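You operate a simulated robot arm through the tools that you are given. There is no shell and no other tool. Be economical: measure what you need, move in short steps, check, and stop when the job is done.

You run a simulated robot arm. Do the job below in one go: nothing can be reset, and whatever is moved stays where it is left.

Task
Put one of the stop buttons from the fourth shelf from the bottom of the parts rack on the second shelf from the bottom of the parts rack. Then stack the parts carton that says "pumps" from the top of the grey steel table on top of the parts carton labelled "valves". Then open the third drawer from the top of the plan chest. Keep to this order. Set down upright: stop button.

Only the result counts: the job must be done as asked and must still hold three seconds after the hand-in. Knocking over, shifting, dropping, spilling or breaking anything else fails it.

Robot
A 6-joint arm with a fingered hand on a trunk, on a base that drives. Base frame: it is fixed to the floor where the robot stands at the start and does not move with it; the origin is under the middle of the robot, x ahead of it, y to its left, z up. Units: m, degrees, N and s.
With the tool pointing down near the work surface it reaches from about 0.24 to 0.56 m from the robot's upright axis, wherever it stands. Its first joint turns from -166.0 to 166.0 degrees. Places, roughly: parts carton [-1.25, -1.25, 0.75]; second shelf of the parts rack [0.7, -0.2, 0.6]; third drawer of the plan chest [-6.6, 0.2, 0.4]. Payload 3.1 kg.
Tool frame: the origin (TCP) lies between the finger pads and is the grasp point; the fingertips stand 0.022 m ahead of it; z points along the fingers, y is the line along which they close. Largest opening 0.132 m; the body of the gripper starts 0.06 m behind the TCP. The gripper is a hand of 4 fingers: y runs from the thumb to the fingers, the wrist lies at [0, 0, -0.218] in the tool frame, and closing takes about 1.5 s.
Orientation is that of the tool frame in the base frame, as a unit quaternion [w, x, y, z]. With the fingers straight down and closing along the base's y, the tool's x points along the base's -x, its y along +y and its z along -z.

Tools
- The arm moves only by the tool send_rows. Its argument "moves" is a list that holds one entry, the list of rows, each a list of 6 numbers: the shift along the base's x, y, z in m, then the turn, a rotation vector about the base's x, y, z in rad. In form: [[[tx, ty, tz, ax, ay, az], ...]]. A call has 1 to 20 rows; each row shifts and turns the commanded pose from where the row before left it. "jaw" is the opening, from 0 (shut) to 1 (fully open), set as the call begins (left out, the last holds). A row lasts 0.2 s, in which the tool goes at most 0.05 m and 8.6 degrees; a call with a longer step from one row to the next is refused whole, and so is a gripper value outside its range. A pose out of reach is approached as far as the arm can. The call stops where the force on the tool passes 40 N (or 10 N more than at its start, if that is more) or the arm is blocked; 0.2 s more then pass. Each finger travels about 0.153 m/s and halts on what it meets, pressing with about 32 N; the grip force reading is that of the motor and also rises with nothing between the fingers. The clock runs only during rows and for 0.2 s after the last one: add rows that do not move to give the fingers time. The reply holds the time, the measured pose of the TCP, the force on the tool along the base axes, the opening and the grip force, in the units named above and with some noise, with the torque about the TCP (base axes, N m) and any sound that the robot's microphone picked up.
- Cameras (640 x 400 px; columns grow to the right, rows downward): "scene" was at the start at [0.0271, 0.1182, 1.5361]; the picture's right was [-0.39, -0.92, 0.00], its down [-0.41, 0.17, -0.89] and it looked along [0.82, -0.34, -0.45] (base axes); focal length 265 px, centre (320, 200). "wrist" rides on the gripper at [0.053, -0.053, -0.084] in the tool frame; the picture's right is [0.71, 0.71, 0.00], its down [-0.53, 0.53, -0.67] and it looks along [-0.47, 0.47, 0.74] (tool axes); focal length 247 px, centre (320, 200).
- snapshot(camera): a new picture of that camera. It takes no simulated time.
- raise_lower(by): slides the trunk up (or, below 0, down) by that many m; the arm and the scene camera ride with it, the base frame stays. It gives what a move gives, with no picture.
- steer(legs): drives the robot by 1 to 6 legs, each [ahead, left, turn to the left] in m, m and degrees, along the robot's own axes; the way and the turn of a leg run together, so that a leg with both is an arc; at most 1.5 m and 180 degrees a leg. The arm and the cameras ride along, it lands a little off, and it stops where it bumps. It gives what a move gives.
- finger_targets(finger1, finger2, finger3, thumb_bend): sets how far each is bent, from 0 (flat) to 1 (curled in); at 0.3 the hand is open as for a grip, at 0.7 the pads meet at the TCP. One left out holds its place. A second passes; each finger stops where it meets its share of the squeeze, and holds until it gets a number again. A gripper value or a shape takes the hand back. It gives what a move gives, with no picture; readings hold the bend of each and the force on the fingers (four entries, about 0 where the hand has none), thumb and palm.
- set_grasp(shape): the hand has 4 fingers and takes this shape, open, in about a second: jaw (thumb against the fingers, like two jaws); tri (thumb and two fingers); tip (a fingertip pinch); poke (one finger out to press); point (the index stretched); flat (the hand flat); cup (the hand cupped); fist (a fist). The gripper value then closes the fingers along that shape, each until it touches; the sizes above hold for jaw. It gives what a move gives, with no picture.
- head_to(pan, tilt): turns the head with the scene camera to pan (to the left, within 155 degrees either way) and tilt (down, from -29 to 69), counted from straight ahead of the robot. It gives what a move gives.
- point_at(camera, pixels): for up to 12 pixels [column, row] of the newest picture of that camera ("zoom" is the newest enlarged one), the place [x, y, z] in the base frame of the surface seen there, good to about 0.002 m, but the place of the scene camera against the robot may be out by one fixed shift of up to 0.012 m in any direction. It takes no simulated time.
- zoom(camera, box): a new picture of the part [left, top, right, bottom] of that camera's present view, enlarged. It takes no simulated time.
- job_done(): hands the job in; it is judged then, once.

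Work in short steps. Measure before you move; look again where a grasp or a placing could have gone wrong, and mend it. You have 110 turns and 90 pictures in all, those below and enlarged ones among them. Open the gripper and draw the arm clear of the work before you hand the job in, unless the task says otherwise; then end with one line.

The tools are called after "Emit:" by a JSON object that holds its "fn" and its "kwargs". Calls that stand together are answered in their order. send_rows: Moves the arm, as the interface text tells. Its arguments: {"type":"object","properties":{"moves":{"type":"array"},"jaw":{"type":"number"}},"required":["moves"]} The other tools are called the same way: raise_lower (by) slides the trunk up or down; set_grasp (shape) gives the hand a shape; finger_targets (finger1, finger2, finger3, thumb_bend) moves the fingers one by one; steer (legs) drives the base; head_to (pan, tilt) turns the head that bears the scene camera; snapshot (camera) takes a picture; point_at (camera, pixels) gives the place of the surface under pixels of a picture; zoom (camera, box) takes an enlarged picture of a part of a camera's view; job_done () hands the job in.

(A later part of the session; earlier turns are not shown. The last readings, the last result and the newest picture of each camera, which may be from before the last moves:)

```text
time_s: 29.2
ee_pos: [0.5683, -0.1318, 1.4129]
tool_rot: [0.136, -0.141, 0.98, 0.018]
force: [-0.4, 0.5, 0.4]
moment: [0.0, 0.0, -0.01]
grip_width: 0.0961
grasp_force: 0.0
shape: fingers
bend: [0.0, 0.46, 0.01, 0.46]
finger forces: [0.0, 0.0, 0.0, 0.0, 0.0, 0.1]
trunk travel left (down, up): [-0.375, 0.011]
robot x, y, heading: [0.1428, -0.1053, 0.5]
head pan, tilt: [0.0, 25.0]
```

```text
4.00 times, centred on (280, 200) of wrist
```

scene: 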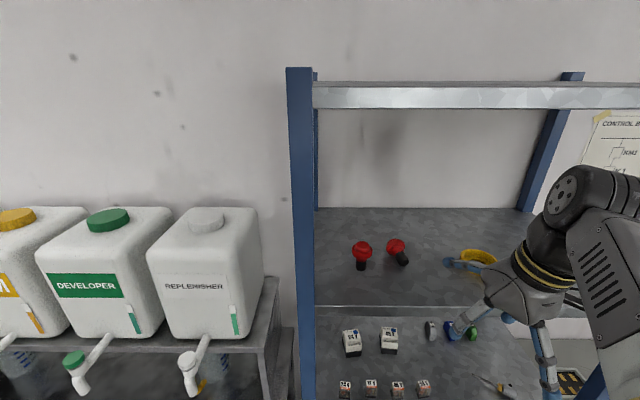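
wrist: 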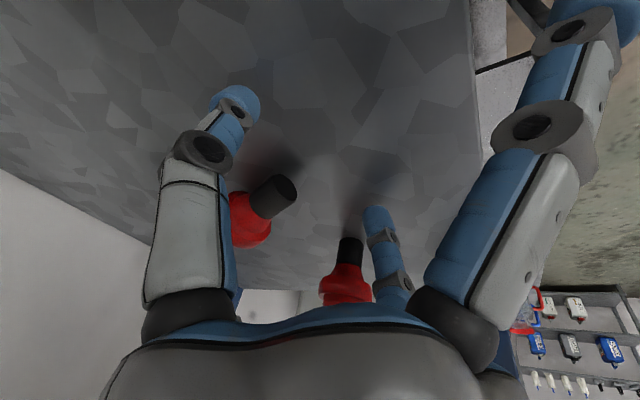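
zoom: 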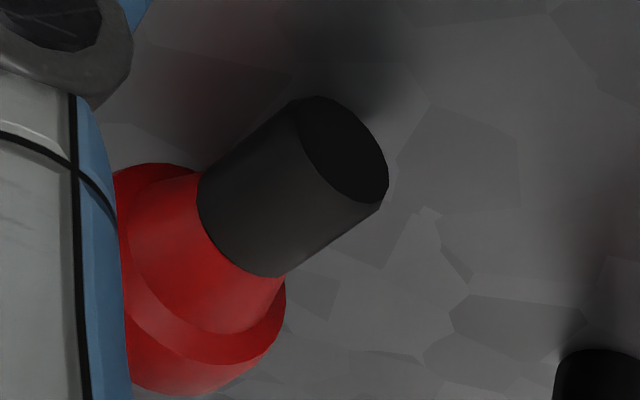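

Consistent with the previous estimate. I move the last 6.4 cm, then close finger 2 and the thumb.

Emit:
{"fn": "send_rows", "kwargs": {"moves": [[[0.016, 0.0045, 0, 0, 0, 0], [0.016, 0.0045, 0, 0, 0, 0], [0.016, 0.0045, 0, 0, 0, 0], [0.016, 0.0045, 0, 0, 0, 0], [0, 0, 0, 0, 0, 0]]]}}

Emit:
{"fn": "zoom", "kwargs": {"camera": "wrist", "box": [200, 130, 440, 280]}}

Emit:
{"fn": "zoom", "kwargs": {"camera": "scene", "box": [320, 200, 520, 325]}}

```text
time_s: 30.4
ee_pos: [0.6236, -0.115, 1.4113]
tool_rot: [0.135, -0.142, 0.981, 0.017]
force: [0.4, 0.0, 0.8]
moment: [-0.02, 0.05, -0.02]
grip_width: 0.0963
grasp_force: 0.0
shape: fingers
bend: [0.0, 0.46, 0.01, 0.46]
finger forces: [0.3, 0.0, 0.1, 0.0, 0.0, 0.1]
out of reach, approached as far as the arm can: row 4
trunk travel left (down, up): [-0.375, 0.011]
robot x, y, heading: [0.1443, -0.1041, 0.7]
head pan, tilt: [0.0, 25.0]
```

```text
2.67 times, centred on (320, 205) of wrist
```

zoom: 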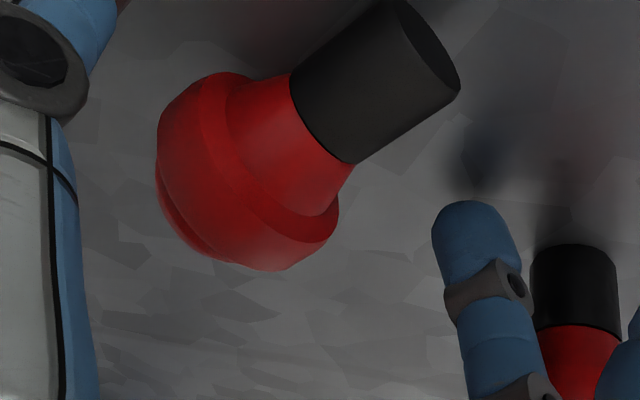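

```text
3.20 times, centred on (420, 262) of scene
```

zoom: 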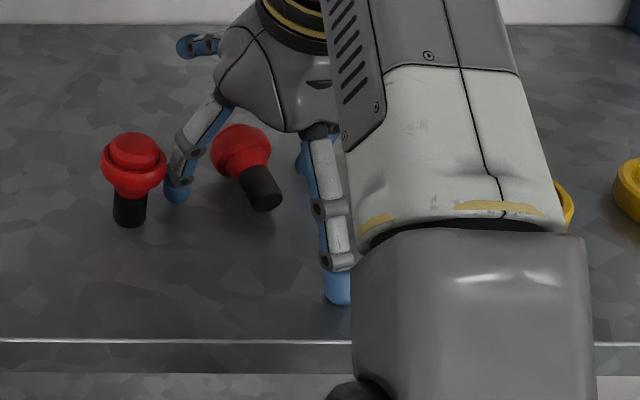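

Finger 2 is close to the standing button and I'm 8 mm short (reach limit). I narrow the pinch slightly first, then nudge the base ahead 1 cm.

Emit:
{"fn": "finger_targets", "kwargs": {"finger2": 0.51, "thumb_bend": 0.51}}

Emit:
{"fn": "steer", "kwargs": {"legs": [[0.012, 0.0, 0]]}}

Emit:
{"fn": "zoom", "kwargs": {"camera": "wrist", "box": [200, 130, 440, 280]}}

Emit:
{"fn": "zoom", "kwargs": {"camera": "scene", "box": [320, 220, 420, 282]}}

```text
time_s: 31.4
ee_pos: [0.6228, -0.1161, 1.4115]
tool_rot: [0.134, -0.142, 0.981, 0.018]
force: [-0.1, -0.1, 0.2]
moment: [0.0, -0.01, -0.01]
grip_width: 0.0931
grasp_force: 0.3
shape: fingers
bend: [0.0, 0.51, 0.01, 0.51]
finger forces: [0.3, 0.0, 0.0, 0.0, 0.0, 0.1]
trunk travel left (down, up): [-0.375, 0.011]
robot x, y, heading: [0.1409, -0.1061, 0.6]
head pan, tilt: [0.0, 25.0]
```

```text
time_s: 32.3
ee_pos: [0.6291, -0.1157, 1.4107]
tool_rot: [0.134, -0.145, 0.98, 0.018]
force: [-0.2, -1.1, 0.5]
moment: [-0.02, 0.03, -0.02]
grip_width: 0.0932
grasp_force: 0.1
shape: fingers
bend: [0.0, 0.51, 0.01, 0.51]
finger forces: [0.5, 0.1, 0.1, 0.0, 0.1, 0.0]
trunk travel left (down, up): [-0.375, 0.011]
robot x, y, heading: [0.1511, -0.1083, 1.0]
head pan, tilt: [0.0, 25.0]
stopped in leg 1: the robot was blocked; the commanded pose is now the measured one
```

```text
2.67 times, centred on (320, 205) of wrist
```

zoom: 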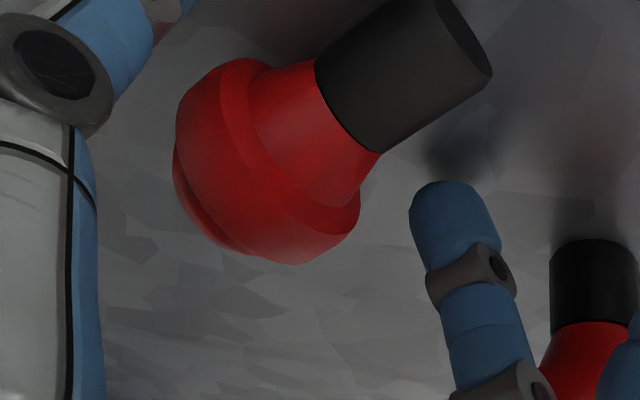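

```text
6.40 times, centred on (370, 251) of scene
```

zoom: 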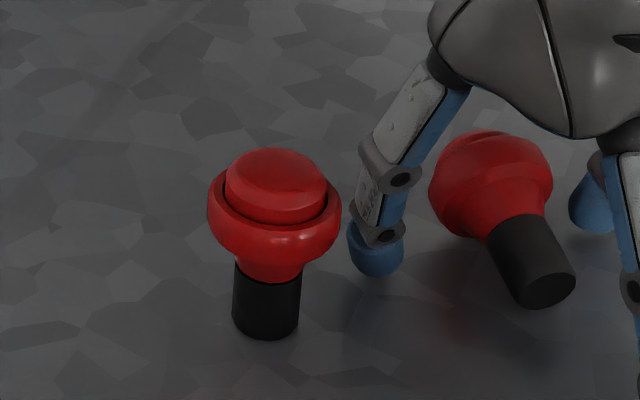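

TCP is now at (0.629,−0.116), centred on the head; the base just touched something, so no more driving ahead. I close the pinch.

Emit:
{"fn": "finger_targets", "kwargs": {"finger2": 0.58, "thumb_bend": 0.58}}

Emit:
{"fn": "finger_targets", "kwargs": {"finger2": 0.72, "thumb_bend": 0.72}}

Emit:
{"fn": "zoom", "kwargs": {"camera": "wrist", "box": [200, 130, 440, 280]}}

```text
time_s: 33.3
ee_pos: [0.6279, -0.1141, 1.4106]
tool_rot: [0.134, -0.147, 0.98, 0.018]
force: [0.0, 0.1, 0.1]
moment: [0.0, 0.03, 0.01]
grip_width: 0.0898
grasp_force: 0.1
shape: fingers
bend: [0.0, 0.57, 0.01, 0.57]
finger forces: [0.5, 0.0, 0.1, 0.0, 0.0, 0.1]
trunk travel left (down, up): [-0.375, 0.011]
robot x, y, heading: [0.1434, -0.107, 0.9]
head pan, tilt: [0.0, 25.0]
```

```text
time_s: 34.3
ee_pos: [0.6297, -0.114, 1.4109]
tool_rot: [0.134, -0.146, 0.98, 0.019]
force: [-1.2, 0.2, 0.4]
moment: [-0.04, 0.06, -0.01]
grip_width: 0.0865
grasp_force: 7.8
shape: fingers
bend: [0.0, 0.62, 0.01, 0.66]
finger forces: [0.3, 7.5, 0.0, 0.1, 7.2, 0.0]
trunk travel left (down, up): [-0.375, 0.011]
robot x, y, heading: [0.1505, -0.1088, 1.2]
head pan, tilt: [0.0, 25.0]
```

```text
2.67 times, centred on (320, 205) of wrist
```

zoom: 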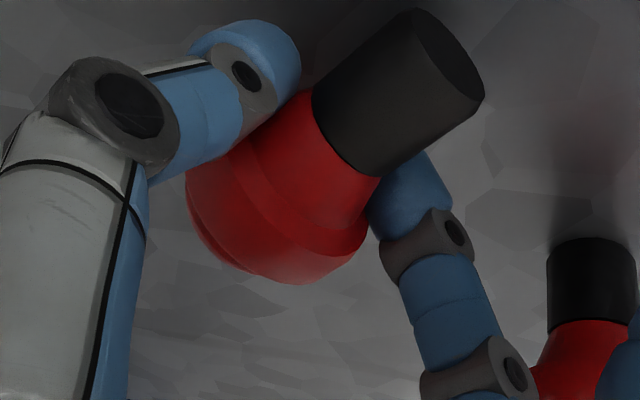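

Pinched with ~7.5 N on both sides. I lift ~1.5 cm and draw back out of the rack.

Emit:
{"fn": "send_rows", "kwargs": {"moves": [[[-0.003, 0, 0.006, 0, 0, 0], [-0.006, 0, 0.008, 0, 0, 0], [-0.015, -0.004, 0.002, 0, 0, 0], [0, 0, 0, 0, 0, 0]]]}}

Emit:
{"fn": "zoom", "kwargs": {"camera": "scene", "box": [320, 200, 480, 300]}}

Emit:
{"fn": "zoom", "kwargs": {"camera": "wrist", "box": [200, 130, 440, 280]}}

```text
time_s: 35.3
ee_pos: [0.5995, -0.1176, 1.4209]
tool_rot: [0.134, -0.146, 0.98, 0.018]
force: [0.7, 0.1, -1.0]
moment: [-0.02, 0.04, -0.02]
grip_width: 0.0867
grasp_force: 7.2
shape: fingers
bend: [0.0, 0.62, 0.01, 0.66]
finger forces: [0.0, 7.5, 0.1, 0.0, 7.3, 0.1]
out of reach, approached as far as the arm can: row 2
trunk travel left (down, up): [-0.375, 0.011]
robot x, y, heading: [0.1456, -0.1049, 0.8]
head pan, tilt: [0.0, 25.0]
```

```text
4.00 times, centred on (400, 250) of scene
```

zoom: 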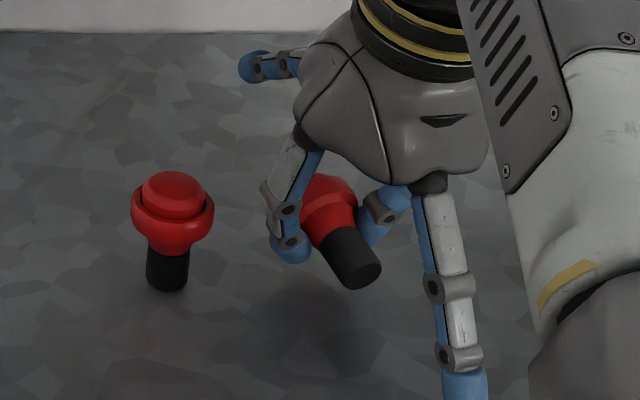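

```text
2.67 times, centred on (320, 205) of wrist
```

zoom: 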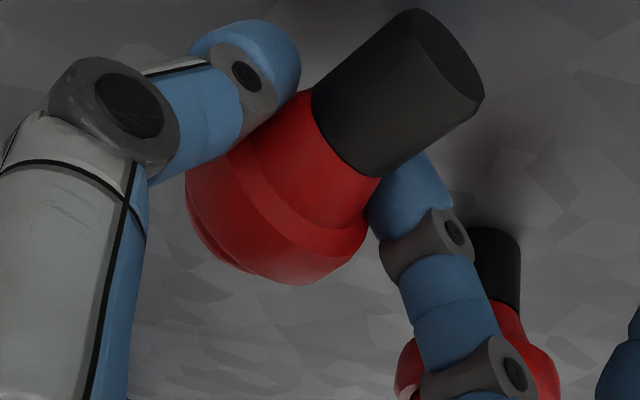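

It's held clear. I withdraw the hand from the rack and then drive the base back.

Emit:
{"fn": "send_rows", "kwargs": {"moves": [[[-0.03, -0.008, 0.003, 0, 0, 0], [-0.03, -0.008, 0.003, 0, 0, 0], [-0.03, -0.008, 0.0, 0, 0, 0], [-0.03, -0.008, 0, 0, 0, 0], [-0.03, -0.008, 0, 0, 0, 0], [-0.03, -0.008, 0, 0, 0, 0]]]}}

Emit:
{"fn": "steer", "kwargs": {"legs": [[-0.3, 0, 0]]}}

Emit:
{"fn": "head_to", "kwargs": {"pan": 0, "tilt": 30}}

Emit:
{"fn": "snapshot", "kwargs": {"camera": "scene"}}

```text
time_s: 36.7
ee_pos: [0.4172, -0.1656, 1.4268]
tool_rot: [0.136, -0.146, 0.98, 0.019]
force: [-0.8, -0.1, -0.5]
moment: [-0.01, 0.01, -0.01]
grip_width: 0.0863
grasp_force: 7.6
shape: fingers
bend: [0.0, 0.62, 0.01, 0.66]
finger forces: [0.0, 7.4, 0.0, 0.1, 7.3, 0.0]
trunk travel left (down, up): [-0.375, 0.011]
robot x, y, heading: [0.1443, -0.1114, 1.0]
head pan, tilt: [0.0, 25.0]
```

```text
time_s: 38.7
ee_pos: [0.1174, -0.1712, 1.4274]
tool_rot: [0.136, -0.146, 0.98, 0.019]
force: [-0.5, -0.2, -0.2]
moment: [0.0, -0.02, 0.0]
grip_width: 0.0862
grasp_force: 7.2
shape: fingers
bend: [0.0, 0.62, 0.01, 0.66]
finger forces: [0.0, 7.5, 0.0, 0.1, 7.3, 0.0]
trunk travel left (down, up): [-0.375, 0.011]
robot x, y, heading: [-0.1503, -0.1146, 1.1]
head pan, tilt: [0.0, 25.0]
```

```text
time_s: 39.4
ee_pos: [0.1191, -0.1712, 1.4267]
tool_rot: [0.135, -0.146, 0.98, 0.019]
force: [-0.7, -0.1, -0.9]
moment: [0.01, -0.02, -0.05]
grip_width: 0.0863
grasp_force: 7.4
shape: fingers
bend: [0.0, 0.62, 0.01, 0.66]
finger forces: [0.0, 7.5, 0.0, 0.1, 7.3, 0.0]
trunk travel left (down, up): [-0.375, 0.011]
robot x, y, heading: [-0.152, -0.1138, 0.9]
head pan, tilt: [0.0, 30.0]
```

```text
45 pictures are left
```

scene: 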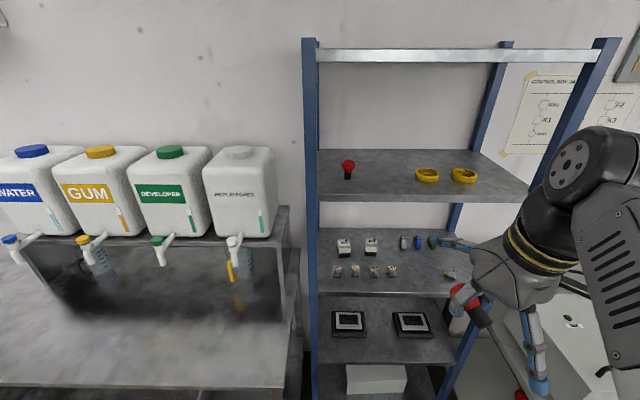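

Rack contents unchanged. I now pitch the tool up by 75° about its pinch axis while reaching forward, then undo the yaw, to bring the button upright.

Emit:
{"fn": "send_rows", "kwargs": {"moves": [[[0.02, 0, 0, 0.042, -0.139, 0], [0.02, 0, 0, 0.042, -0.139, 0], [0.02, 0, 0, 0.042, -0.139, 0], [0.02, 0, 0, 0.042, -0.139, 0], [0.02, 0, 0, 0.042, -0.139, 0], [0.02, 0, 0, 0.042, -0.139, 0], [0.02, 0, 0, 0.042, -0.139, 0], [0.02, 0, 0, 0.042, -0.139, 0], [0.02, 0, 0, 0.042, -0.139, 0], [0, 0, 0, 0, 0, -0.147], [0, 0, 0, 0, 0, -0.147], [0, 0, 0, 0, 0, 0]]]}}

Emit:
{"fn": "snapshot", "kwargs": {"camera": "scene"}}

```text
time_s: 42.0
ee_pos: [0.2932, -0.1305, 1.5708]
tool_rot: [0.711, 0.0, 0.703, -0.002]
force: [-0.3, -0.3, -0.7]
moment: [-0.01, 0.02, 0.0]
grip_width: 0.0862
grasp_force: 7.3
shape: fingers
bend: [0.0, 0.62, 0.01, 0.66]
finger forces: [0.0, 7.5, 0.0, 0.1, 7.2, 0.0]
out of reach, approached as far as the arm can: row 7, 8, 9
trunk travel left (down, up): [-0.375, 0.011]
robot x, y, heading: [-0.1498, -0.1125, 1.0]
head pan, tilt: [0.0, 30.0]
```

```text
44 pictures are left
```

scene: 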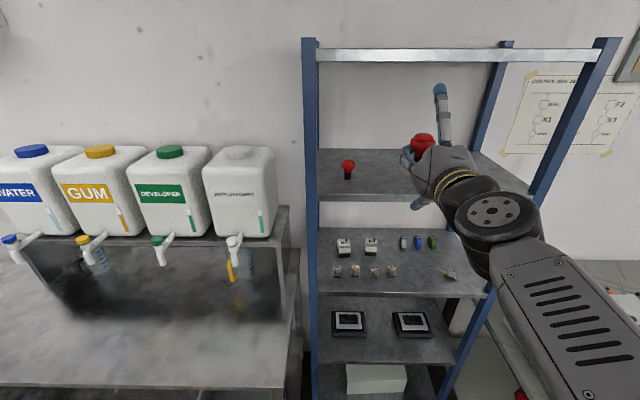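

Tool is horizontal. I lower the trunk fully, then lower and extend the arm in front of the rack.

Emit:
{"fn": "raise_lower", "kwargs": {"by": -0.37}}

Emit:
{"fn": "send_rows", "kwargs": {"moves": [[[0.0, 0, -0.045, 0, 0, 0], [0.0, 0, -0.045, 0, 0, 0], [0.0, 0, -0.045, 0, 0, 0], [0.0, 0, -0.045, 0, 0, 0], [0.0, 0, -0.045, 0, 0, 0], [0, 0, -0.045, 0, 0, 0], [0, 0, -0.045, 0, 0, 0], [0, 0, -0.045, 0, 0, 0], [0, 0, -0.045, 0, 0, 0], [0, 0, -0.045, 0, 0, 0], [0, 0, 0, 0, 0, 0]]]}}

Emit:
{"fn": "head_to", "kwargs": {"pan": -5, "tilt": 40}}

Emit:
{"fn": "snapshot", "kwargs": {"camera": "scene"}}

```text
time_s: 45.6
ee_pos: [0.2928, -0.1309, 1.1997]
tool_rot: [0.709, 0.0, 0.705, -0.002]
force: [0.1, -0.1, -0.3]
moment: [0.01, 0.03, 0.03]
grip_width: 0.0868
grasp_force: 6.9
shape: fingers
bend: [0.0, 0.62, 0.01, 0.66]
finger forces: [0.0, 7.6, 0.0, 0.1, 7.2, 0.1]
trunk travel left (down, up): [-0.005, 0.381]
robot x, y, heading: [-0.1512, -0.1121, 1.0]
head pan, tilt: [0.0, 30.0]
```

```text
time_s: 48.0
ee_pos: [0.2628, -0.1157, 1.1766]
tool_rot: [0.708, -0.001, 0.706, -0.001]
force: [-1.0, 0.5, -0.8]
moment: [0.0, 0.02, -0.02]
grip_width: 0.0866
grasp_force: 7.1
shape: fingers
bend: [0.0, 0.62, 0.01, 0.66]
finger forces: [0.1, 7.6, 0.0, 0.1, 7.2, 0.1]
out of reach, approached as far as the arm can: row 1, 2, 3, 4, 5, 6, 7, 8, 9, 10
trunk travel left (down, up): [-0.005, 0.381]
robot x, y, heading: [-0.1527, -0.1099, 0.8]
head pan, tilt: [0.0, 30.0]
```

```text
time_s: 48.7
ee_pos: [0.2632, -0.1152, 1.1756]
tool_rot: [0.708, 0.001, 0.707, -0.003]
force: [-0.4, 0.0, -1.3]
moment: [0.02, 0.01, -0.01]
grip_width: 0.0862
grasp_force: 7.5
shape: fingers
bend: [0.0, 0.62, 0.01, 0.66]
finger forces: [0.0, 7.6, 0.0, 0.0, 7.2, 0.0]
trunk travel left (down, up): [-0.005, 0.381]
robot x, y, heading: [-0.1542, -0.1119, 0.9]
head pan, tilt: [-5.0, 40.0]
```

```text
43 pictures are left
```

scene: 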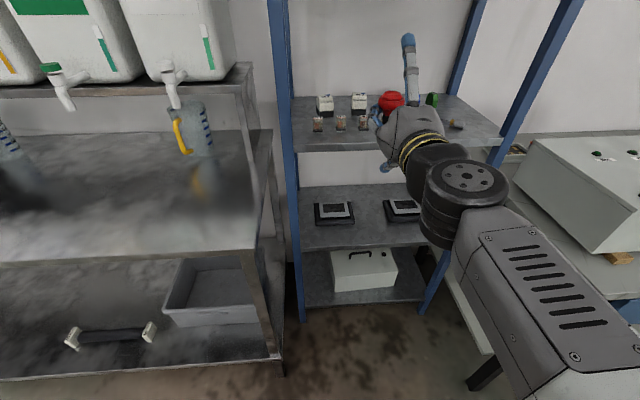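

The pose was too close to the body. I drive back 0.15 for room and extend the arm forward.

Emit:
{"fn": "steer", "kwargs": {"legs": [[-0.15, 0, 0]]}}

Emit:
{"fn": "send_rows", "kwargs": {"moves": [[[0.04, 0, 0, 0, 0, 0], [0.04, 0, 0, 0, 0, 0], [0.04, 0, 0, 0, 0, 0], [0.03, 0, 0, 0, 0, 0], [0, 0, 0, 0, 0, 0], [0, 0, 0, 0, 0, 0], [0, 0, 0, 0, 0, 0], [0, 0, 0, 0, 0, 0]]]}}

```text
time_s: 50.1
ee_pos: [0.1135, -0.1182, 1.1761]
tool_rot: [0.709, 0.0, 0.705, -0.003]
force: [0.1, -0.5, -0.2]
moment: [0.01, 0.02, 0.02]
grip_width: 0.0865
grasp_force: 7.3
shape: fingers
bend: [0.0, 0.62, 0.01, 0.66]
finger forces: [0.0, 7.4, 0.0, 0.0, 7.1, 0.0]
trunk travel left (down, up): [-0.005, 0.381]
robot x, y, heading: [-0.3027, -0.1189, 1.0]
head pan, tilt: [-5.0, 40.0]
```

```text
time_s: 51.9
ee_pos: [0.252, -0.1186, 1.1772]
tool_rot: [0.708, 0.0, 0.706, -0.002]
force: [0.1, 0.2, -0.1]
moment: [0.02, -0.01, 0.0]
grip_width: 0.0863
grasp_force: 7.8
shape: fingers
bend: [0.0, 0.62, 0.01, 0.66]
finger forces: [0.0, 7.6, 0.0, 0.1, 7.2, 0.0]
out of reach, approached as far as the arm can: row 1
trunk travel left (down, up): [-0.005, 0.381]
robot x, y, heading: [-0.3023, -0.1131, 1.1]
head pan, tilt: [-5.0, 40.0]
```

Reach works now (0.555 m from the axis). I lower toward the second shelf's height, staying in front of the rack.

Emit:
{"fn": "send_rows", "kwargs": {"moves": [[[0, 0, -0.045, 0, 0, 0], [0, 0, -0.045, 0, 0, 0], [0, 0, -0.045, 0, 0, 0], [0, 0, -0.045, 0, 0, 0], [0, 0, -0.045, 0, 0, 0], [0, 0, -0.045, 0, 0, 0], [0, 0, -0.045, 0, 0, 0], [0, 0, -0.045, 0, 0, 0], [0, 0, -0.045, 0, 0, 0], [0, 0, -0.045, 0, 0, 0], [0, 0, -0.03, 0, 0, 0], [0, 0, 0, 0, 0, 0]]]}}

Emit:
{"fn": "snapshot", "kwargs": {"camera": "scene"}}

```text
time_s: 54.5
ee_pos: [0.2509, -0.1186, 0.6951]
tool_rot: [0.708, 0.001, 0.706, -0.002]
force: [-0.3, 0.7, -1.1]
moment: [0.0, 0.01, 0.02]
grip_width: 0.0863
grasp_force: 7.0
shape: fingers
bend: [0.0, 0.63, 0.01, 0.66]
finger forces: [0.0, 7.2, 0.1, 0.0, 7.0, 0.0]
trunk travel left (down, up): [-0.005, 0.381]
robot x, y, heading: [-0.3012, -0.1125, 1.2]
head pan, tilt: [-5.0, 40.0]
```

```text
42 pictures are left
```

scene: 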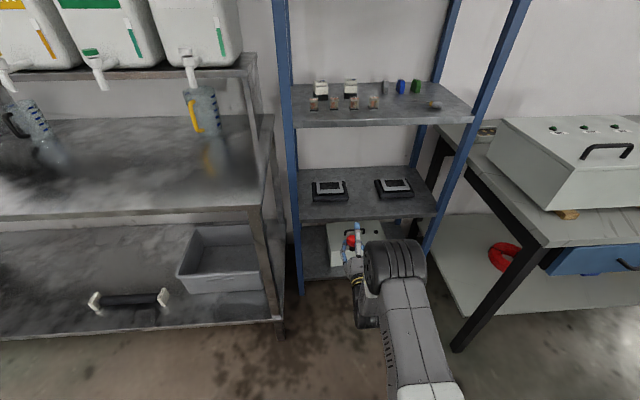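

I view the button with the wrist camera and measure shelf two's front edge and panels.

Emit:
{"fn": "zoom", "kwargs": {"camera": "wrist", "box": [160, 60, 480, 260]}}

Emit:
{"fn": "point_at", "kwargs": {"camera": "scene", "pixels": [[360, 211], [360, 217], [330, 211], [346, 198], [312, 200], [347, 186], [378, 194], [411, 195], [362, 195], [330, 268]]}}

Emit:
{"fn": "zoom", "kwargs": {"camera": "scene", "box": [310, 170, 470, 270]}}

```text
2.00 times, centred on (320, 160) of wrist
```

zoom: 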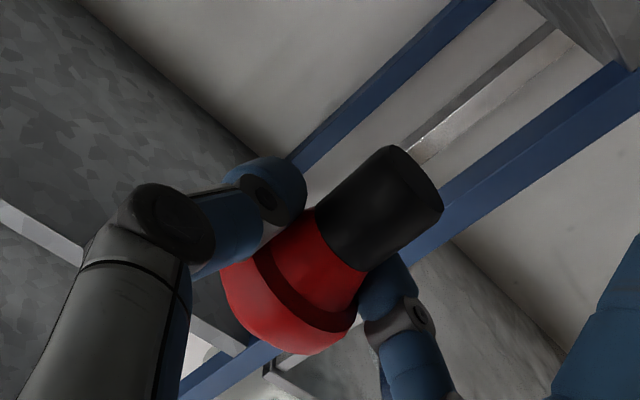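

```text
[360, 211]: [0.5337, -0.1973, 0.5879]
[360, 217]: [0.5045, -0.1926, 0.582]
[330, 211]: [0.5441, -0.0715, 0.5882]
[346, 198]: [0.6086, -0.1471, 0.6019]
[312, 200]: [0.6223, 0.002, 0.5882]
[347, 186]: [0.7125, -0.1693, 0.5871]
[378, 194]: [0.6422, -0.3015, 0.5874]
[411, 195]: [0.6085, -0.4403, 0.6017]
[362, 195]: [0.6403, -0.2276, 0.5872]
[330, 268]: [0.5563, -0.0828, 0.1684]
```

```text
4.00 times, centred on (390, 220) of scene
```

zoom: 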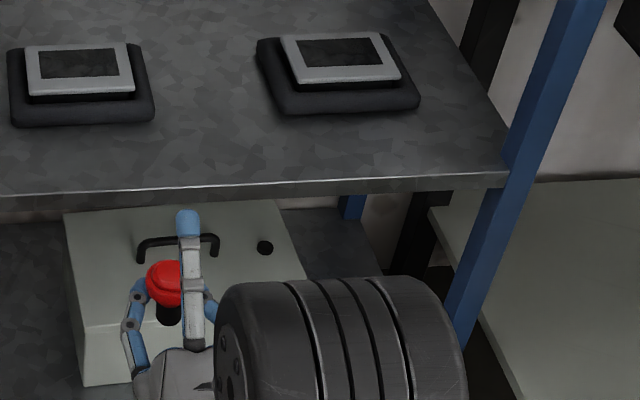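

I measure points along the neck to determine the button's tilt.

Emit:
{"fn": "point_at", "kwargs": {"camera": "wrist", "pixels": [[363, 152], [356, 160], [350, 165], [344, 172], [338, 178], [334, 183], [354, 141], [325, 166], [373, 161], [346, 191]]}}

```text
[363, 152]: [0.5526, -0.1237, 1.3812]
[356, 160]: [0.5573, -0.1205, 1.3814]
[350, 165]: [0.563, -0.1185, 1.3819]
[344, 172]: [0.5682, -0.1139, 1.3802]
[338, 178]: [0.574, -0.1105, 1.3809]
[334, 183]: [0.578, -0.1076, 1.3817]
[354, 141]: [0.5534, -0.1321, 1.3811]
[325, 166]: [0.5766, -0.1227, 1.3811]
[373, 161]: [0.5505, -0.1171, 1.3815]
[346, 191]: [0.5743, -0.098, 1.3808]
```

That used an older wrist picture; I retake the wrist zoom and measure on it.

Emit:
{"fn": "zoom", "kwargs": {"camera": "wrist", "box": [240, 120, 400, 220]}}

Emit:
{"fn": "point_at", "kwargs": {"camera": "zoom", "pixels": [[470, 130], [440, 165], [410, 190], [380, 220], [420, 110], [310, 205], [540, 190], [395, 300], [250, 250], [330, 370], [280, 330], [220, 360]]}}

```text
4.00 times, centred on (320, 170) of wrist
```

zoom: 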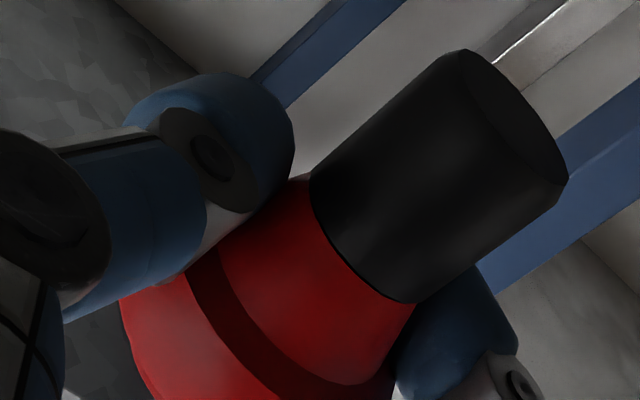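

```text
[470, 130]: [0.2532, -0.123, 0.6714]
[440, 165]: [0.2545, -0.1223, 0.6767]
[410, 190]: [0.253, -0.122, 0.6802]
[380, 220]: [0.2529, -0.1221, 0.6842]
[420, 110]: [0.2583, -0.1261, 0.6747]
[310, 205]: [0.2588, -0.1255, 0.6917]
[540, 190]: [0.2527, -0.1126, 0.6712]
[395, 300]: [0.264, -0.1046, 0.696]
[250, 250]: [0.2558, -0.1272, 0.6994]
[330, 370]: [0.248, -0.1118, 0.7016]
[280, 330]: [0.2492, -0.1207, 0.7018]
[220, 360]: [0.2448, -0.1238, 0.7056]
```

The button hangs upright (neck vertical within ~2°), base ≈0.028 below the TCP. I check the table leg at right before shifting the base right.

Emit:
{"fn": "point_at", "kwargs": {"camera": "scene", "pixels": [[458, 348], [545, 248], [548, 270], [430, 280]]}}

```text
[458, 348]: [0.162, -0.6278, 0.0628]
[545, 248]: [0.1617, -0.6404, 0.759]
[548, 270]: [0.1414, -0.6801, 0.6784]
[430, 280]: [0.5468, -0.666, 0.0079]
```

The table begins at y≈−0.63, so there is room. I shift right 0.11 and ahead 0.2.

Emit:
{"fn": "steer", "kwargs": {"legs": [[0, -0.11, -1.1], [0.2, 0, 0]]}}

```text
time_s: 56.9
ee_pos: [0.4532, -0.2395, 0.6958]
tool_rot: [0.708, 0.008, 0.706, -0.01]
force: [-0.1, 0.1, -0.8]
moment: [-0.03, -0.03, -0.01]
grip_width: 0.0865
grasp_force: 7.2
shape: fingers
bend: [0.0, 0.63, 0.01, 0.66]
finger forces: [0.0, 7.2, 0.0, 0.0, 7.1, 0.0]
trunk travel left (down, up): [-0.005, 0.381]
robot x, y, heading: [-0.1019, -0.2256, -0.4]
head pan, tilt: [-5.0, 40.0]
```

I extend to x≈0.518 and lower to just above the shelf.

Emit:
{"fn": "send_rows", "kwargs": {"moves": [[[0.033, 0.005, 0, 0, 0, 0], [0.032, 0.005, 0, 0, 0, 0], [0, 0, -0.025, 0, 0, 0], [0, 0, -0.025, 0, 0, 0], [0, 0, -0.025, 0, 0, 0], [0, 0, 0, 0, 0, 0]]]}}

Emit:
{"fn": "zoom", "kwargs": {"camera": "wrist", "box": [160, 60, 480, 260]}}

Emit:
{"fn": "point_at", "kwargs": {"camera": "zoom", "pixels": [[395, 175], [420, 180], [440, 205], [330, 120], [430, 130], [300, 60]]}}

Emit:
{"fn": "snapshot", "kwargs": {"camera": "scene"}}

```text
time_s: 58.3
ee_pos: [0.5166, -0.2265, 0.6247]
tool_rot: [0.711, 0.007, 0.703, -0.009]
force: [-9.9, 1.1, 25.2]
moment: [0.05, 0.74, -0.01]
grip_width: 0.0215
grasp_force: 22.4
shape: fingers
bend: [0.65, 0.63, 0.01, 0.66]
finger forces: [30.6, 7.1, 0.0, 0.0, 6.8, 0.0]
trunk travel left (down, up): [-0.005, 0.381]
robot x, y, heading: [-0.0975, -0.2262, -0.0]
head pan, tilt: [-5.0, 40.0]
```

```text
2.00 times, centred on (320, 160) of wrist
```

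zoom: 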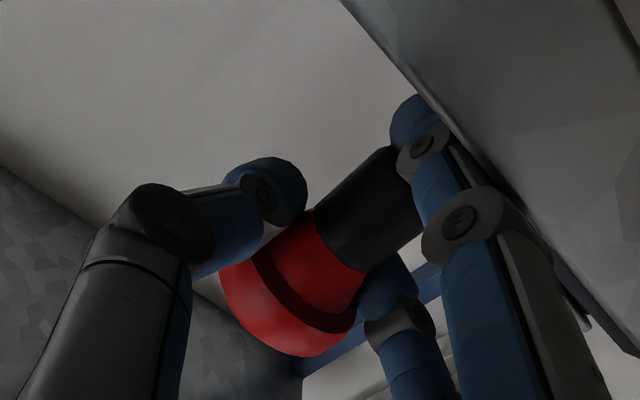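

```text
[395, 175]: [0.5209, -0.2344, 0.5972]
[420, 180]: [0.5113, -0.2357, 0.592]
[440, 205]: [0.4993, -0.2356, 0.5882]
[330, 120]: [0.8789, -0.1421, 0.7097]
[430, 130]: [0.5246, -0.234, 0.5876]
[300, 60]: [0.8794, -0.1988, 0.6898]
```

```text
37 pictures are left
```

scene: 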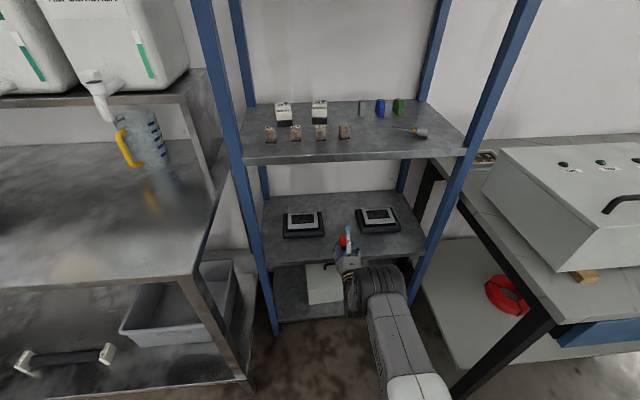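

The lower splayed finger (finger 1) landed on the shelf edge while descending. I raise and pull back; next time I'll lower in front of the edge and then slide in.

Emit:
{"fn": "send_rows", "kwargs": {"moves": [[[0, 0, 0.03, 0, 0, 0], [0, 0, 0.04, 0, 0, 0], [-0.03, 0, 0.02, 0, 0, 0], [-0.04, 0, 0, 0, 0, 0], [-0.03, 0, 0, 0, 0, 0], [0, 0, 0, 0, 0, 0], [0, 0, 0, 0, 0, 0]]]}}

Emit:
{"fn": "zoom", "kwargs": {"camera": "wrist", "box": [160, 60, 480, 260]}}

Emit:
{"fn": "point_at", "kwargs": {"camera": "zoom", "pixels": [[395, 185], [380, 205], [365, 220], [350, 235], [370, 175], [315, 222], [430, 215], [357, 270]]}}

```text
time_s: 59.9
ee_pos: [0.4179, -0.2301, 0.7105]
tool_rot: [0.708, 0.007, 0.706, -0.008]
force: [-0.4, -0.2, -0.2]
moment: [-0.02, 0.03, 0.02]
grip_width: 0.086
grasp_force: 7.6
shape: fingers
bend: [0.01, 0.63, 0.0, 0.66]
finger forces: [0.0, 7.6, 0.1, 0.0, 7.2, 0.0]
trunk travel left (down, up): [-0.005, 0.381]
robot x, y, heading: [-0.1005, -0.2275, -0.3]
head pan, tilt: [-5.0, 40.0]
```

```text
2.00 times, centred on (320, 160) of wrist
```

zoom: 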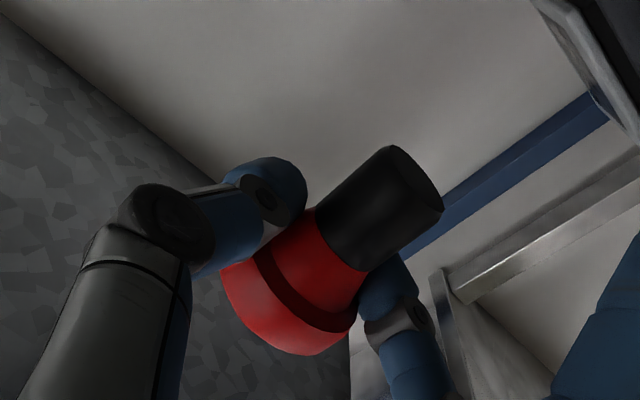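

```text
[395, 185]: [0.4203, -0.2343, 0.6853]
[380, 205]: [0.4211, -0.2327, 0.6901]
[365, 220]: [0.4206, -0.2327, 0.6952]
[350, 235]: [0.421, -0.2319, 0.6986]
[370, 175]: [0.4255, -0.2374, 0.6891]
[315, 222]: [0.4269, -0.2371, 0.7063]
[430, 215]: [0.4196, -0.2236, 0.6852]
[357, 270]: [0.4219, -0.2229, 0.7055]
```

The button is still upright in the grip. I lower in front of the edge to z≈0.617, then slide in.

Emit:
{"fn": "send_rows", "kwargs": {"moves": [[[0, 0, -0.03, 0, 0, 0], [0, 0, -0.03, 0, 0, 0], [0, 0, -0.033, 0, 0, 0], [0.025, 0.001, 0, 0, 0, 0], [0.025, 0.001, 0, 0, 0, 0], [0.025, 0.001, 0, 0, 0, 0], [0.02, 0, 0, 0, 0, 0], [0, 0, 0, 0, 0, 0]]]}}

```text
time_s: 61.7
ee_pos: [0.5134, -0.226, 0.6173]
tool_rot: [0.708, 0.007, 0.706, -0.009]
force: [-0.2, -0.7, -0.3]
moment: [-0.01, 0.07, -0.03]
grip_width: 0.0861
grasp_force: 7.3
shape: fingers
bend: [0.01, 0.63, 0.0, 0.66]
finger forces: [0.0, 7.5, 0.0, 0.0, 7.2, 0.0]
trunk travel left (down, up): [-0.005, 0.381]
robot x, y, heading: [-0.0964, -0.228, -0.1]
head pan, tilt: [-5.0, 40.0]
```

No contact. I go 7 mm deeper and lower in small steps until the base meets the shelf.

Emit:
{"fn": "send_rows", "kwargs": {"moves": [[[0.007, 0, 0, 0, 0, 0], [0, 0, -0.003, 0, 0, 0], [0, 0, -0.002, 0, 0, 0], [0, 0, 0, 0, 0, 0]]]}}

Emit:
{"fn": "zoom", "kwargs": {"camera": "wrist", "box": [200, 70, 520, 270]}}

```text
time_s: 62.7
ee_pos: [0.519, -0.2273, 0.6127]
tool_rot: [0.708, 0.007, 0.706, -0.009]
force: [0.1, 0.0, -0.9]
moment: [-0.02, 0.02, -0.01]
grip_width: 0.0861
grasp_force: 7.0
shape: fingers
bend: [0.01, 0.63, 0.0, 0.66]
finger forces: [0.1, 7.4, 0.1, 0.0, 7.1, 0.0]
trunk travel left (down, up): [-0.005, 0.381]
robot x, y, heading: [-0.0988, -0.2331, -0.2]
head pan, tilt: [-5.0, 40.0]
```

```text
2.00 times, centred on (360, 170) of wrist
```

zoom: 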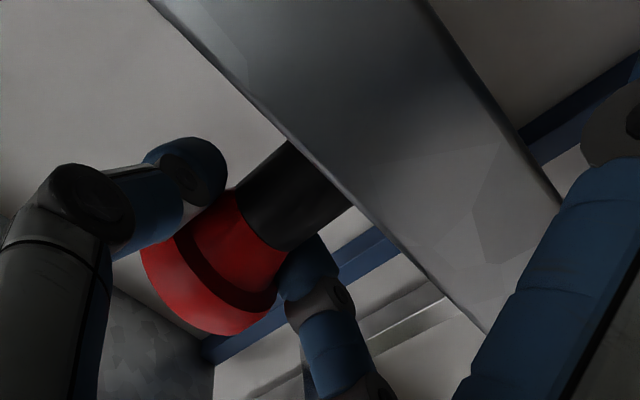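

Base is now just hidden behind the edge; no contact yet. I continue in 1 mm steps.

Emit:
{"fn": "send_rows", "kwargs": {"moves": [[[0, 0, -0.001, 0, 0, 0], [0, 0, -0.001, 0, 0, 0], [0, 0, 0, 0, 0, 0]]]}}

Emit:
{"fn": "send_rows", "kwargs": {"moves": [[[0, 0, -0.001, 0, 0, 0], [0, 0, -0.001, 0, 0, 0], [0, 0, 0, 0, 0, 0]]]}}

```text
time_s: 63.5
ee_pos: [0.52, -0.2266, 0.6097]
tool_rot: [0.708, 0.008, 0.706, -0.01]
force: [-0.2, 0.0, -0.5]
moment: [0.02, 0.01, -0.01]
grip_width: 0.086
grasp_force: 6.7
shape: fingers
bend: [0.01, 0.63, 0.0, 0.66]
finger forces: [0.0, 7.3, 0.1, 0.0, 7.1, 0.0]
trunk travel left (down, up): [-0.005, 0.381]
robot x, y, heading: [-0.0981, -0.224, -0.2]
head pan, tilt: [-5.0, 40.0]
```

```text
time_s: 64.3
ee_pos: [0.52, -0.2264, 0.609]
tool_rot: [0.708, 0.008, 0.706, -0.01]
force: [0.4, 1.0, 0.2]
moment: [0.02, 0.0, 0.02]
grip_width: 0.0862
grasp_force: 7.2
shape: fingers
bend: [0.01, 0.63, 0.0, 0.66]
finger forces: [0.0, 7.3, 0.0, 0.0, 7.0, 0.0]
trunk travel left (down, up): [-0.005, 0.381]
robot x, y, heading: [-0.0999, -0.2267, 0.1]
head pan, tilt: [-5.0, 40.0]
```

Still no clear contact force; I go on.

Emit:
{"fn": "send_rows", "kwargs": {"moves": [[[0, 0, -0.001, 0, 0, 0], [0, 0, -0.001, 0, 0, 0], [0, 0, 0, 0, 0, 0]]]}}

Emit:
{"fn": "send_rows", "kwargs": {"moves": [[[0, 0, -0.0015, 0, 0, 0], [0, 0, 0, 0, 0, 0]]]}}

Emit:
{"fn": "zoom", "kwargs": {"camera": "wrist", "box": [200, 70, 520, 270]}}

```text
time_s: 65.1
ee_pos: [0.5209, -0.2272, 0.6078]
tool_rot: [0.708, 0.008, 0.706, -0.009]
force: [-0.1, -0.3, 5.7]
moment: [0.01, -0.12, 0.0]
grip_width: 0.0862
grasp_force: 7.1
shape: fingers
bend: [0.01, 0.63, 0.0, 0.66]
finger forces: [0.1, 6.4, 0.1, 0.0, 7.4, 0.1]
trunk travel left (down, up): [-0.005, 0.381]
robot x, y, heading: [-0.0986, -0.2229, -0.1]
head pan, tilt: [-5.0, 40.0]
```

```text
time_s: 65.7
ee_pos: [0.5203, -0.2262, 0.6068]
tool_rot: [0.709, 0.007, 0.705, -0.009]
force: [0.9, -1.8, 7.9]
moment: [0.0, -0.14, -0.02]
grip_width: 0.086
grasp_force: 6.3
shape: fingers
bend: [0.01, 0.63, 0.0, 0.66]
finger forces: [0.0, 6.0, 0.0, 0.0, 7.1, 0.0]
trunk travel left (down, up): [-0.005, 0.381]
robot x, y, heading: [-0.0968, -0.2246, -0.0]
head pan, tilt: [-5.0, 40.0]
```

```text
2.00 times, centred on (360, 170) of wrist
```

zoom: 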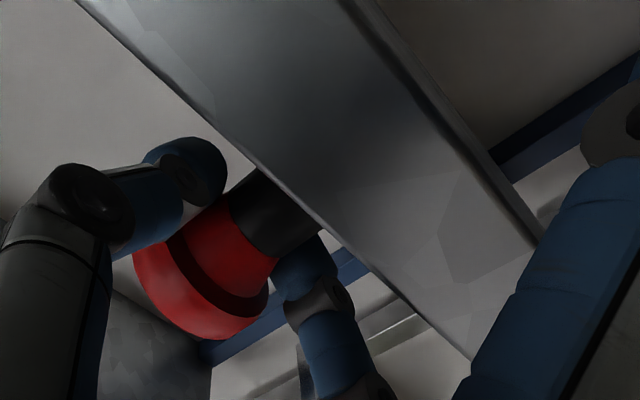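

Contact: ~8 N upward. I release gently by opening both digits a little.

Emit:
{"fn": "finger_targets", "kwargs": {"finger2": 0.57, "thumb_bend": 0.6}}

Emit:
{"fn": "finger_targets", "kwargs": {"finger2": 0.48, "thumb_bend": 0.48}}

Emit:
{"fn": "zoom", "kwargs": {"camera": "wrist", "box": [200, 70, 520, 270]}}

```text
time_s: 66.7
ee_pos: [0.5214, -0.2274, 0.6055]
tool_rot: [0.708, 0.007, 0.706, -0.009]
force: [0.3, -0.1, -0.3]
moment: [0.03, 0.0, -0.05]
grip_width: 0.0877
grasp_force: 0.1
shape: fingers
bend: [0.01, 0.56, 0.0, 0.6]
finger forces: [0.0, 0.0, 0.0, 0.0, 0.1, 0.1]
trunk travel left (down, up): [-0.005, 0.381]
robot x, y, heading: [-0.0996, -0.2281, -0.2]
head pan, tilt: [-5.0, 40.0]
```

```text
time_s: 67.7
ee_pos: [0.5205, -0.2266, 0.6051]
tool_rot: [0.708, 0.007, 0.706, -0.009]
force: [0.1, 0.1, -0.1]
moment: [0.01, -0.03, 0.0]
grip_width: 0.0946
grasp_force: 0.1
shape: fingers
bend: [0.01, 0.48, 0.0, 0.48]
finger forces: [0.0, 0.1, 0.1, 0.1, 0.0, 0.1]
trunk travel left (down, up): [-0.005, 0.381]
robot x, y, heading: [-0.102, -0.2301, 0.0]
head pan, tilt: [-5.0, 40.0]
```

```text
2.00 times, centred on (360, 170) of wrist
```

zoom: 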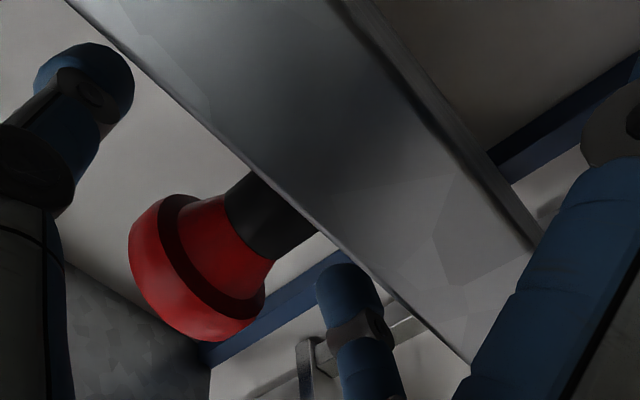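

The button stands free. I withdraw straight back and check it with the scene camera.

Emit:
{"fn": "send_rows", "kwargs": {"moves": [[[-0.02, 0, 0.0, 0, 0, 0], [-0.03, 0, 0, 0, 0, 0], [-0.04, 0, 0, 0, 0, 0], [-0.04, 0, 0, 0, 0, 0], [-0.04, 0, 0, 0, 0, 0], [0, 0, 0, 0, 0, 0]]]}}

Emit:
{"fn": "zoom", "kwargs": {"camera": "scene", "box": [230, 60, 470, 320]}}

```text
time_s: 69.1
ee_pos: [0.3494, -0.2271, 0.6062]
tool_rot: [0.708, 0.007, 0.706, -0.01]
force: [0.2, -0.4, 0.7]
moment: [0.0, 0.0, 0.0]
grip_width: 0.0944
grasp_force: 0.0
shape: fingers
bend: [0.01, 0.48, 0.0, 0.48]
finger forces: [0.0, 0.0, 0.0, 0.0, 0.0, 0.0]
trunk travel left (down, up): [-0.005, 0.381]
robot x, y, heading: [-0.0961, -0.2249, -0.0]
head pan, tilt: [-5.0, 40.0]
```

```text
1.54 times, centred on (350, 190) of scene
```

zoom: 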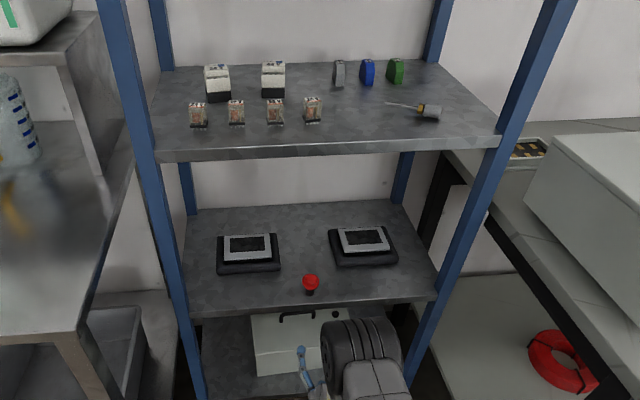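

The button stands upright at the front of shelf two, nothing else disturbed. I raise the trunk, turn the head back-right toward the cartons.

Emit:
{"fn": "raise_lower", "kwargs": {"by": 0.2}}

Emit:
{"fn": "steer", "kwargs": {"legs": [[-0.3, 0, 0]]}}

Emit:
{"fn": "set_grasp", "kwargs": {"shape": "jaw"}}

Emit:
{"fn": "send_rows", "kwargs": {"moves": [[[0, 0, 0.03, 0, 0.13, 0], [0, 0, 0.03, 0, 0.13, 0], [0, 0, 0.03, 0, 0.13, 0], [0, 0, 0.03, 0, 0.13, 0], [0, 0, 0.03, 0, 0.13, 0], [0, 0, 0, 0, 0.13, 0], [0, 0, 0, 0, 0.13, 0], [0, 0, 0, 0, 0.13, 0], [0, 0, 0, 0, 0.13, 0], [0, 0, 0, 0, 0.13, 0], [0, 0, 0, 0, 0.13, 0], [0, 0, 0, 0, 0.14, 0]]]}}

Emit:
{"fn": "head_to", "kwargs": {"pan": -125, "tilt": 25}}

Emit:
{"fn": "snapshot", "kwargs": {"camera": "scene"}}

```text
time_s: 71.2
ee_pos: [0.3499, -0.226, 0.8042]
tool_rot: [0.708, 0.007, 0.706, -0.009]
force: [0.1, 1.3, 0.2]
moment: [-0.01, 0.02, -0.03]
grip_width: 0.0945
grasp_force: 0.0
shape: fingers
bend: [0.01, 0.48, 0.0, 0.48]
finger forces: [0.0, 0.0, 0.0, 0.0, 0.0, 0.0]
trunk travel left (down, up): [-0.205, 0.181]
robot x, y, heading: [-0.0974, -0.2262, -0.2]
head pan, tilt: [-5.0, 40.0]
```

```text
time_s: 73.3
ee_pos: [0.0477, -0.2262, 0.8063]
tool_rot: [0.708, 0.008, 0.707, -0.009]
force: [-0.5, 0.3, 0.4]
moment: [0.03, -0.02, 0.0]
grip_width: 0.0947
grasp_force: 0.1
shape: fingers
bend: [0.01, 0.48, 0.0, 0.48]
finger forces: [0.1, 0.0, 0.1, 0.0, 0.1, 0.0]
trunk travel left (down, up): [-0.205, 0.181]
robot x, y, heading: [-0.3997, -0.2246, -0.3]
head pan, tilt: [-5.0, 40.0]
```

```text
time_s: 74.2
ee_pos: [0.0485, -0.2263, 0.8064]
tool_rot: [0.708, 0.007, 0.706, -0.009]
force: [0.0, -0.5, -0.6]
moment: [-0.03, -0.01, -0.03]
grip_width: 0.1321
grasp_force: 0.1
shape: jaw
bend: [0.3, 0.3, 0.3, 0.3]
finger forces: [0.1, 0.0, 0.0, 0.0, 0.1, 0.0]
trunk travel left (down, up): [-0.205, 0.181]
robot x, y, heading: [-0.4011, -0.2265, -0.3]
head pan, tilt: [-5.0, 40.0]
```

```text
time_s: 76.8
ee_pos: [0.0502, -0.2182, 0.9538]
tool_rot: [0.046, -0.001, 0.999, 0.004]
force: [0.6, 0.0, 0.0]
moment: [0.01, -0.02, -0.03]
grip_width: 0.1322
grasp_force: 0.1
shape: jaw
bend: [0.3, 0.3, 0.3, 0.3]
finger forces: [0.0, 0.0, 0.1, 0.0, 0.1, 0.0]
out of reach, approached as far as the arm can: row 8
trunk travel left (down, up): [-0.205, 0.181]
robot x, y, heading: [-0.4007, -0.2285, -0.2]
head pan, tilt: [-5.0, 40.0]
```

```text
time_s: 78.8
ee_pos: [0.0509, -0.2189, 0.953]
tool_rot: [0.047, -0.001, 0.999, 0.004]
force: [0.5, -0.4, -0.1]
moment: [0.0, 0.0, -0.04]
grip_width: 0.1318
grasp_force: 0.0
shape: jaw
bend: [0.3, 0.3, 0.3, 0.3]
finger forces: [0.0, 0.0, 0.0, 0.1, 0.1, 0.0]
trunk travel left (down, up): [-0.205, 0.181]
robot x, y, heading: [-0.3978, -0.2267, -0.3]
head pan, tilt: [-125.0, 25.0]
```

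```text
31 pictures are left
```

scene: 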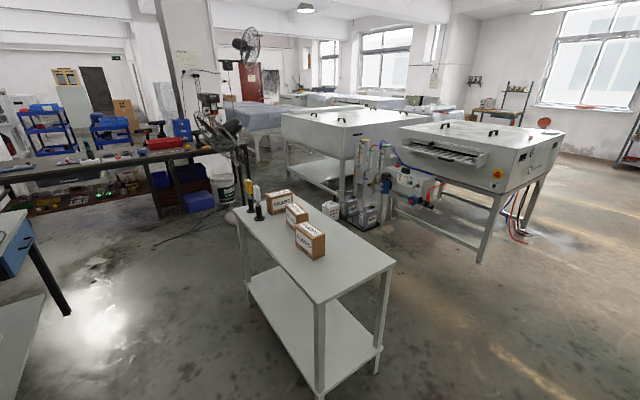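

Three cartons on the grey table around (280,200), (297,213), (310,240). I zoom to read them and measure.

Emit:
{"fn": "zoom", "kwargs": {"camera": "scene", "box": [230, 170, 350, 270]}}

Emit:
{"fn": "point_at", "kwargs": {"camera": "zoom", "pixels": [[395, 340], [350, 315], [470, 350], [460, 360], [320, 230], [300, 240], [400, 240], [220, 170], [330, 170], [270, 140], [130, 230], [380, 200]]}}

Emit:
{"fn": "point_at", "kwargs": {"camera": "scene", "pixels": [[318, 300], [393, 262], [236, 210], [330, 210], [320, 390], [376, 372], [330, 290], [380, 260]]}}

```text
4.00 times, centred on (290, 220) of scene
```

zoom: 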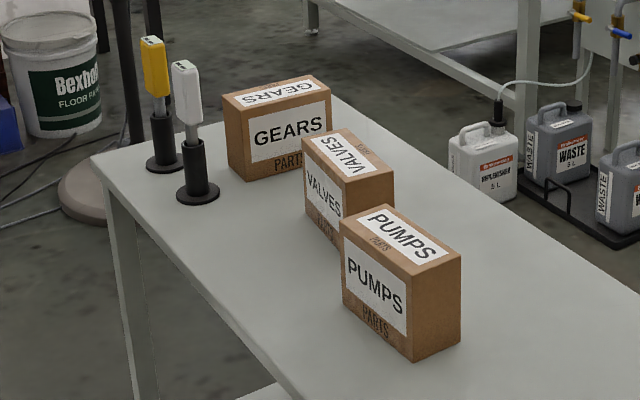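

```text
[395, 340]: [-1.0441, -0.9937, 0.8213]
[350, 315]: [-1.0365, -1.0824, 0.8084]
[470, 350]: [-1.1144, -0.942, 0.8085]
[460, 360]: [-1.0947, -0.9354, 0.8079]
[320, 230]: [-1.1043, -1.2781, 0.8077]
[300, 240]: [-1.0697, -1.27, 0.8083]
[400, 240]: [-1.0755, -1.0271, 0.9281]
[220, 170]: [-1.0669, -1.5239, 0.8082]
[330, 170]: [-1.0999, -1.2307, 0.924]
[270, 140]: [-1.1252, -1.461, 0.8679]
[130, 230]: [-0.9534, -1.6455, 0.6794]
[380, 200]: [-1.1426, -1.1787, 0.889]
```

```text
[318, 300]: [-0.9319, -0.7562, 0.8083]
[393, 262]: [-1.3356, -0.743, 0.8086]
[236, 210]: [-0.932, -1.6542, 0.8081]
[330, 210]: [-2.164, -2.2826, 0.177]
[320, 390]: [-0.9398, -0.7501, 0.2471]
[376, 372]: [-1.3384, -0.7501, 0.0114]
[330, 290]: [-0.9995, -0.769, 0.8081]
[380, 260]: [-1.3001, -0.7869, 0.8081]
```

Labels read: PUMPS nearest, VALVES middle, GEARS far. I measure the top corners of both cartons.

Emit:
{"fn": "point_at", "kwargs": {"camera": "zoom", "pixels": [[344, 219], [388, 207], [458, 255], [409, 272], [305, 140], [347, 131], [390, 172], [344, 187], [226, 98], [312, 78], [328, 92], [240, 110]]}}

```text
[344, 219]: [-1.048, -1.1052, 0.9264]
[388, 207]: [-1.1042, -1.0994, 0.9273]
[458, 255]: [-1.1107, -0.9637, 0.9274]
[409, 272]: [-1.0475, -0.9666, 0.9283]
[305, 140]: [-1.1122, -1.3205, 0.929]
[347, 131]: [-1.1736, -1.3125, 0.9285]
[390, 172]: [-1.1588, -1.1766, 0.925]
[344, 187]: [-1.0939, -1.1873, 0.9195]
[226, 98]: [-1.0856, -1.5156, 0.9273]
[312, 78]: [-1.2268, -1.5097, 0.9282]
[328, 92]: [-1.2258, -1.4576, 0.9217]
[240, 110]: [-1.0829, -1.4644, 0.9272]
```

Table spans x −0.93…−1.34, y −0.74…−1.65; PUMPS centre ≈(−1.08,−1.03), VALVES ≈(−1.135,−1.25), tops ≈0.925, thickness 0.07 in x. I turn right 180° and move over along y, arm well above the table.

Emit:
{"fn": "steer", "kwargs": {"legs": [[0, 0, -90], [0, 0, -90], [0, 0.9, 0]]}}

Emit:
{"fn": "head_to", "kwargs": {"pan": 25, "tilt": 60}}

Emit:
{"fn": "snapshot", "kwargs": {"camera": "scene"}}

```text
time_s: 91.2
ee_pos: [-0.8517, -1.1341, 0.954]
tool_rot: [0.004, 0.999, 0.006, -0.047]
force: [0.4, 0.1, 0.4]
moment: [-0.01, 0.0, 0.03]
grip_width: 0.132
grasp_force: 0.0
shape: jaw
bend: [0.3, 0.3, 0.3, 0.3]
finger forces: [0.0, 0.0, 0.1, 0.1, 0.0, 0.0]
trunk travel left (down, up): [-0.205, 0.181]
robot x, y, heading: [-0.3997, -1.1218, -179.8]
head pan, tilt: [-125.0, 25.0]
```

```text
time_s: 93.5
ee_pos: [-0.8525, -1.1332, 0.9539]
tool_rot: [0.005, 0.999, 0.006, -0.047]
force: [-0.5, -0.6, 0.2]
moment: [-0.01, 0.02, -0.01]
grip_width: 0.1321
grasp_force: 0.0
shape: jaw
bend: [0.3, 0.3, 0.3, 0.3]
finger forces: [0.0, 0.0, 0.1, 0.0, 0.1, 0.1]
trunk travel left (down, up): [-0.205, 0.181]
robot x, y, heading: [-0.4019, -1.1208, -180.0]
head pan, tilt: [25.0, 60.0]
```

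```text
29 pictures are left
```

scene: 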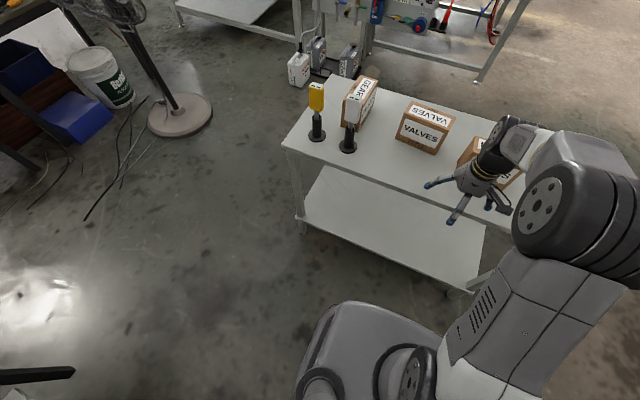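

I measure the robot's own front outline (z) and cartons from this view.

Emit:
{"fn": "point_at", "kwargs": {"camera": "scene", "pixels": [[322, 318], [312, 345], [370, 306], [420, 330], [305, 375], [340, 300], [430, 325], [300, 390], [437, 262], [400, 110], [455, 128], [448, 118]]}}

```text
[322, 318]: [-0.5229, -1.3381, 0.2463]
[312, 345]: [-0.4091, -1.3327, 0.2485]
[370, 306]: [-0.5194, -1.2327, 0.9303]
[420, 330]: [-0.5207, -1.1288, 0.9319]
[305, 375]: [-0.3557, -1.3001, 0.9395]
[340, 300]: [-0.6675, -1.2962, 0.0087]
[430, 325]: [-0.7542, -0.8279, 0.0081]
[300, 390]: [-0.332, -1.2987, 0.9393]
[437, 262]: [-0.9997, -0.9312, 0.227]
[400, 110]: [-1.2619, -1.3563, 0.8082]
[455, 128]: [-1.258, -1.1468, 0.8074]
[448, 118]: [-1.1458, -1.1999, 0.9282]
```

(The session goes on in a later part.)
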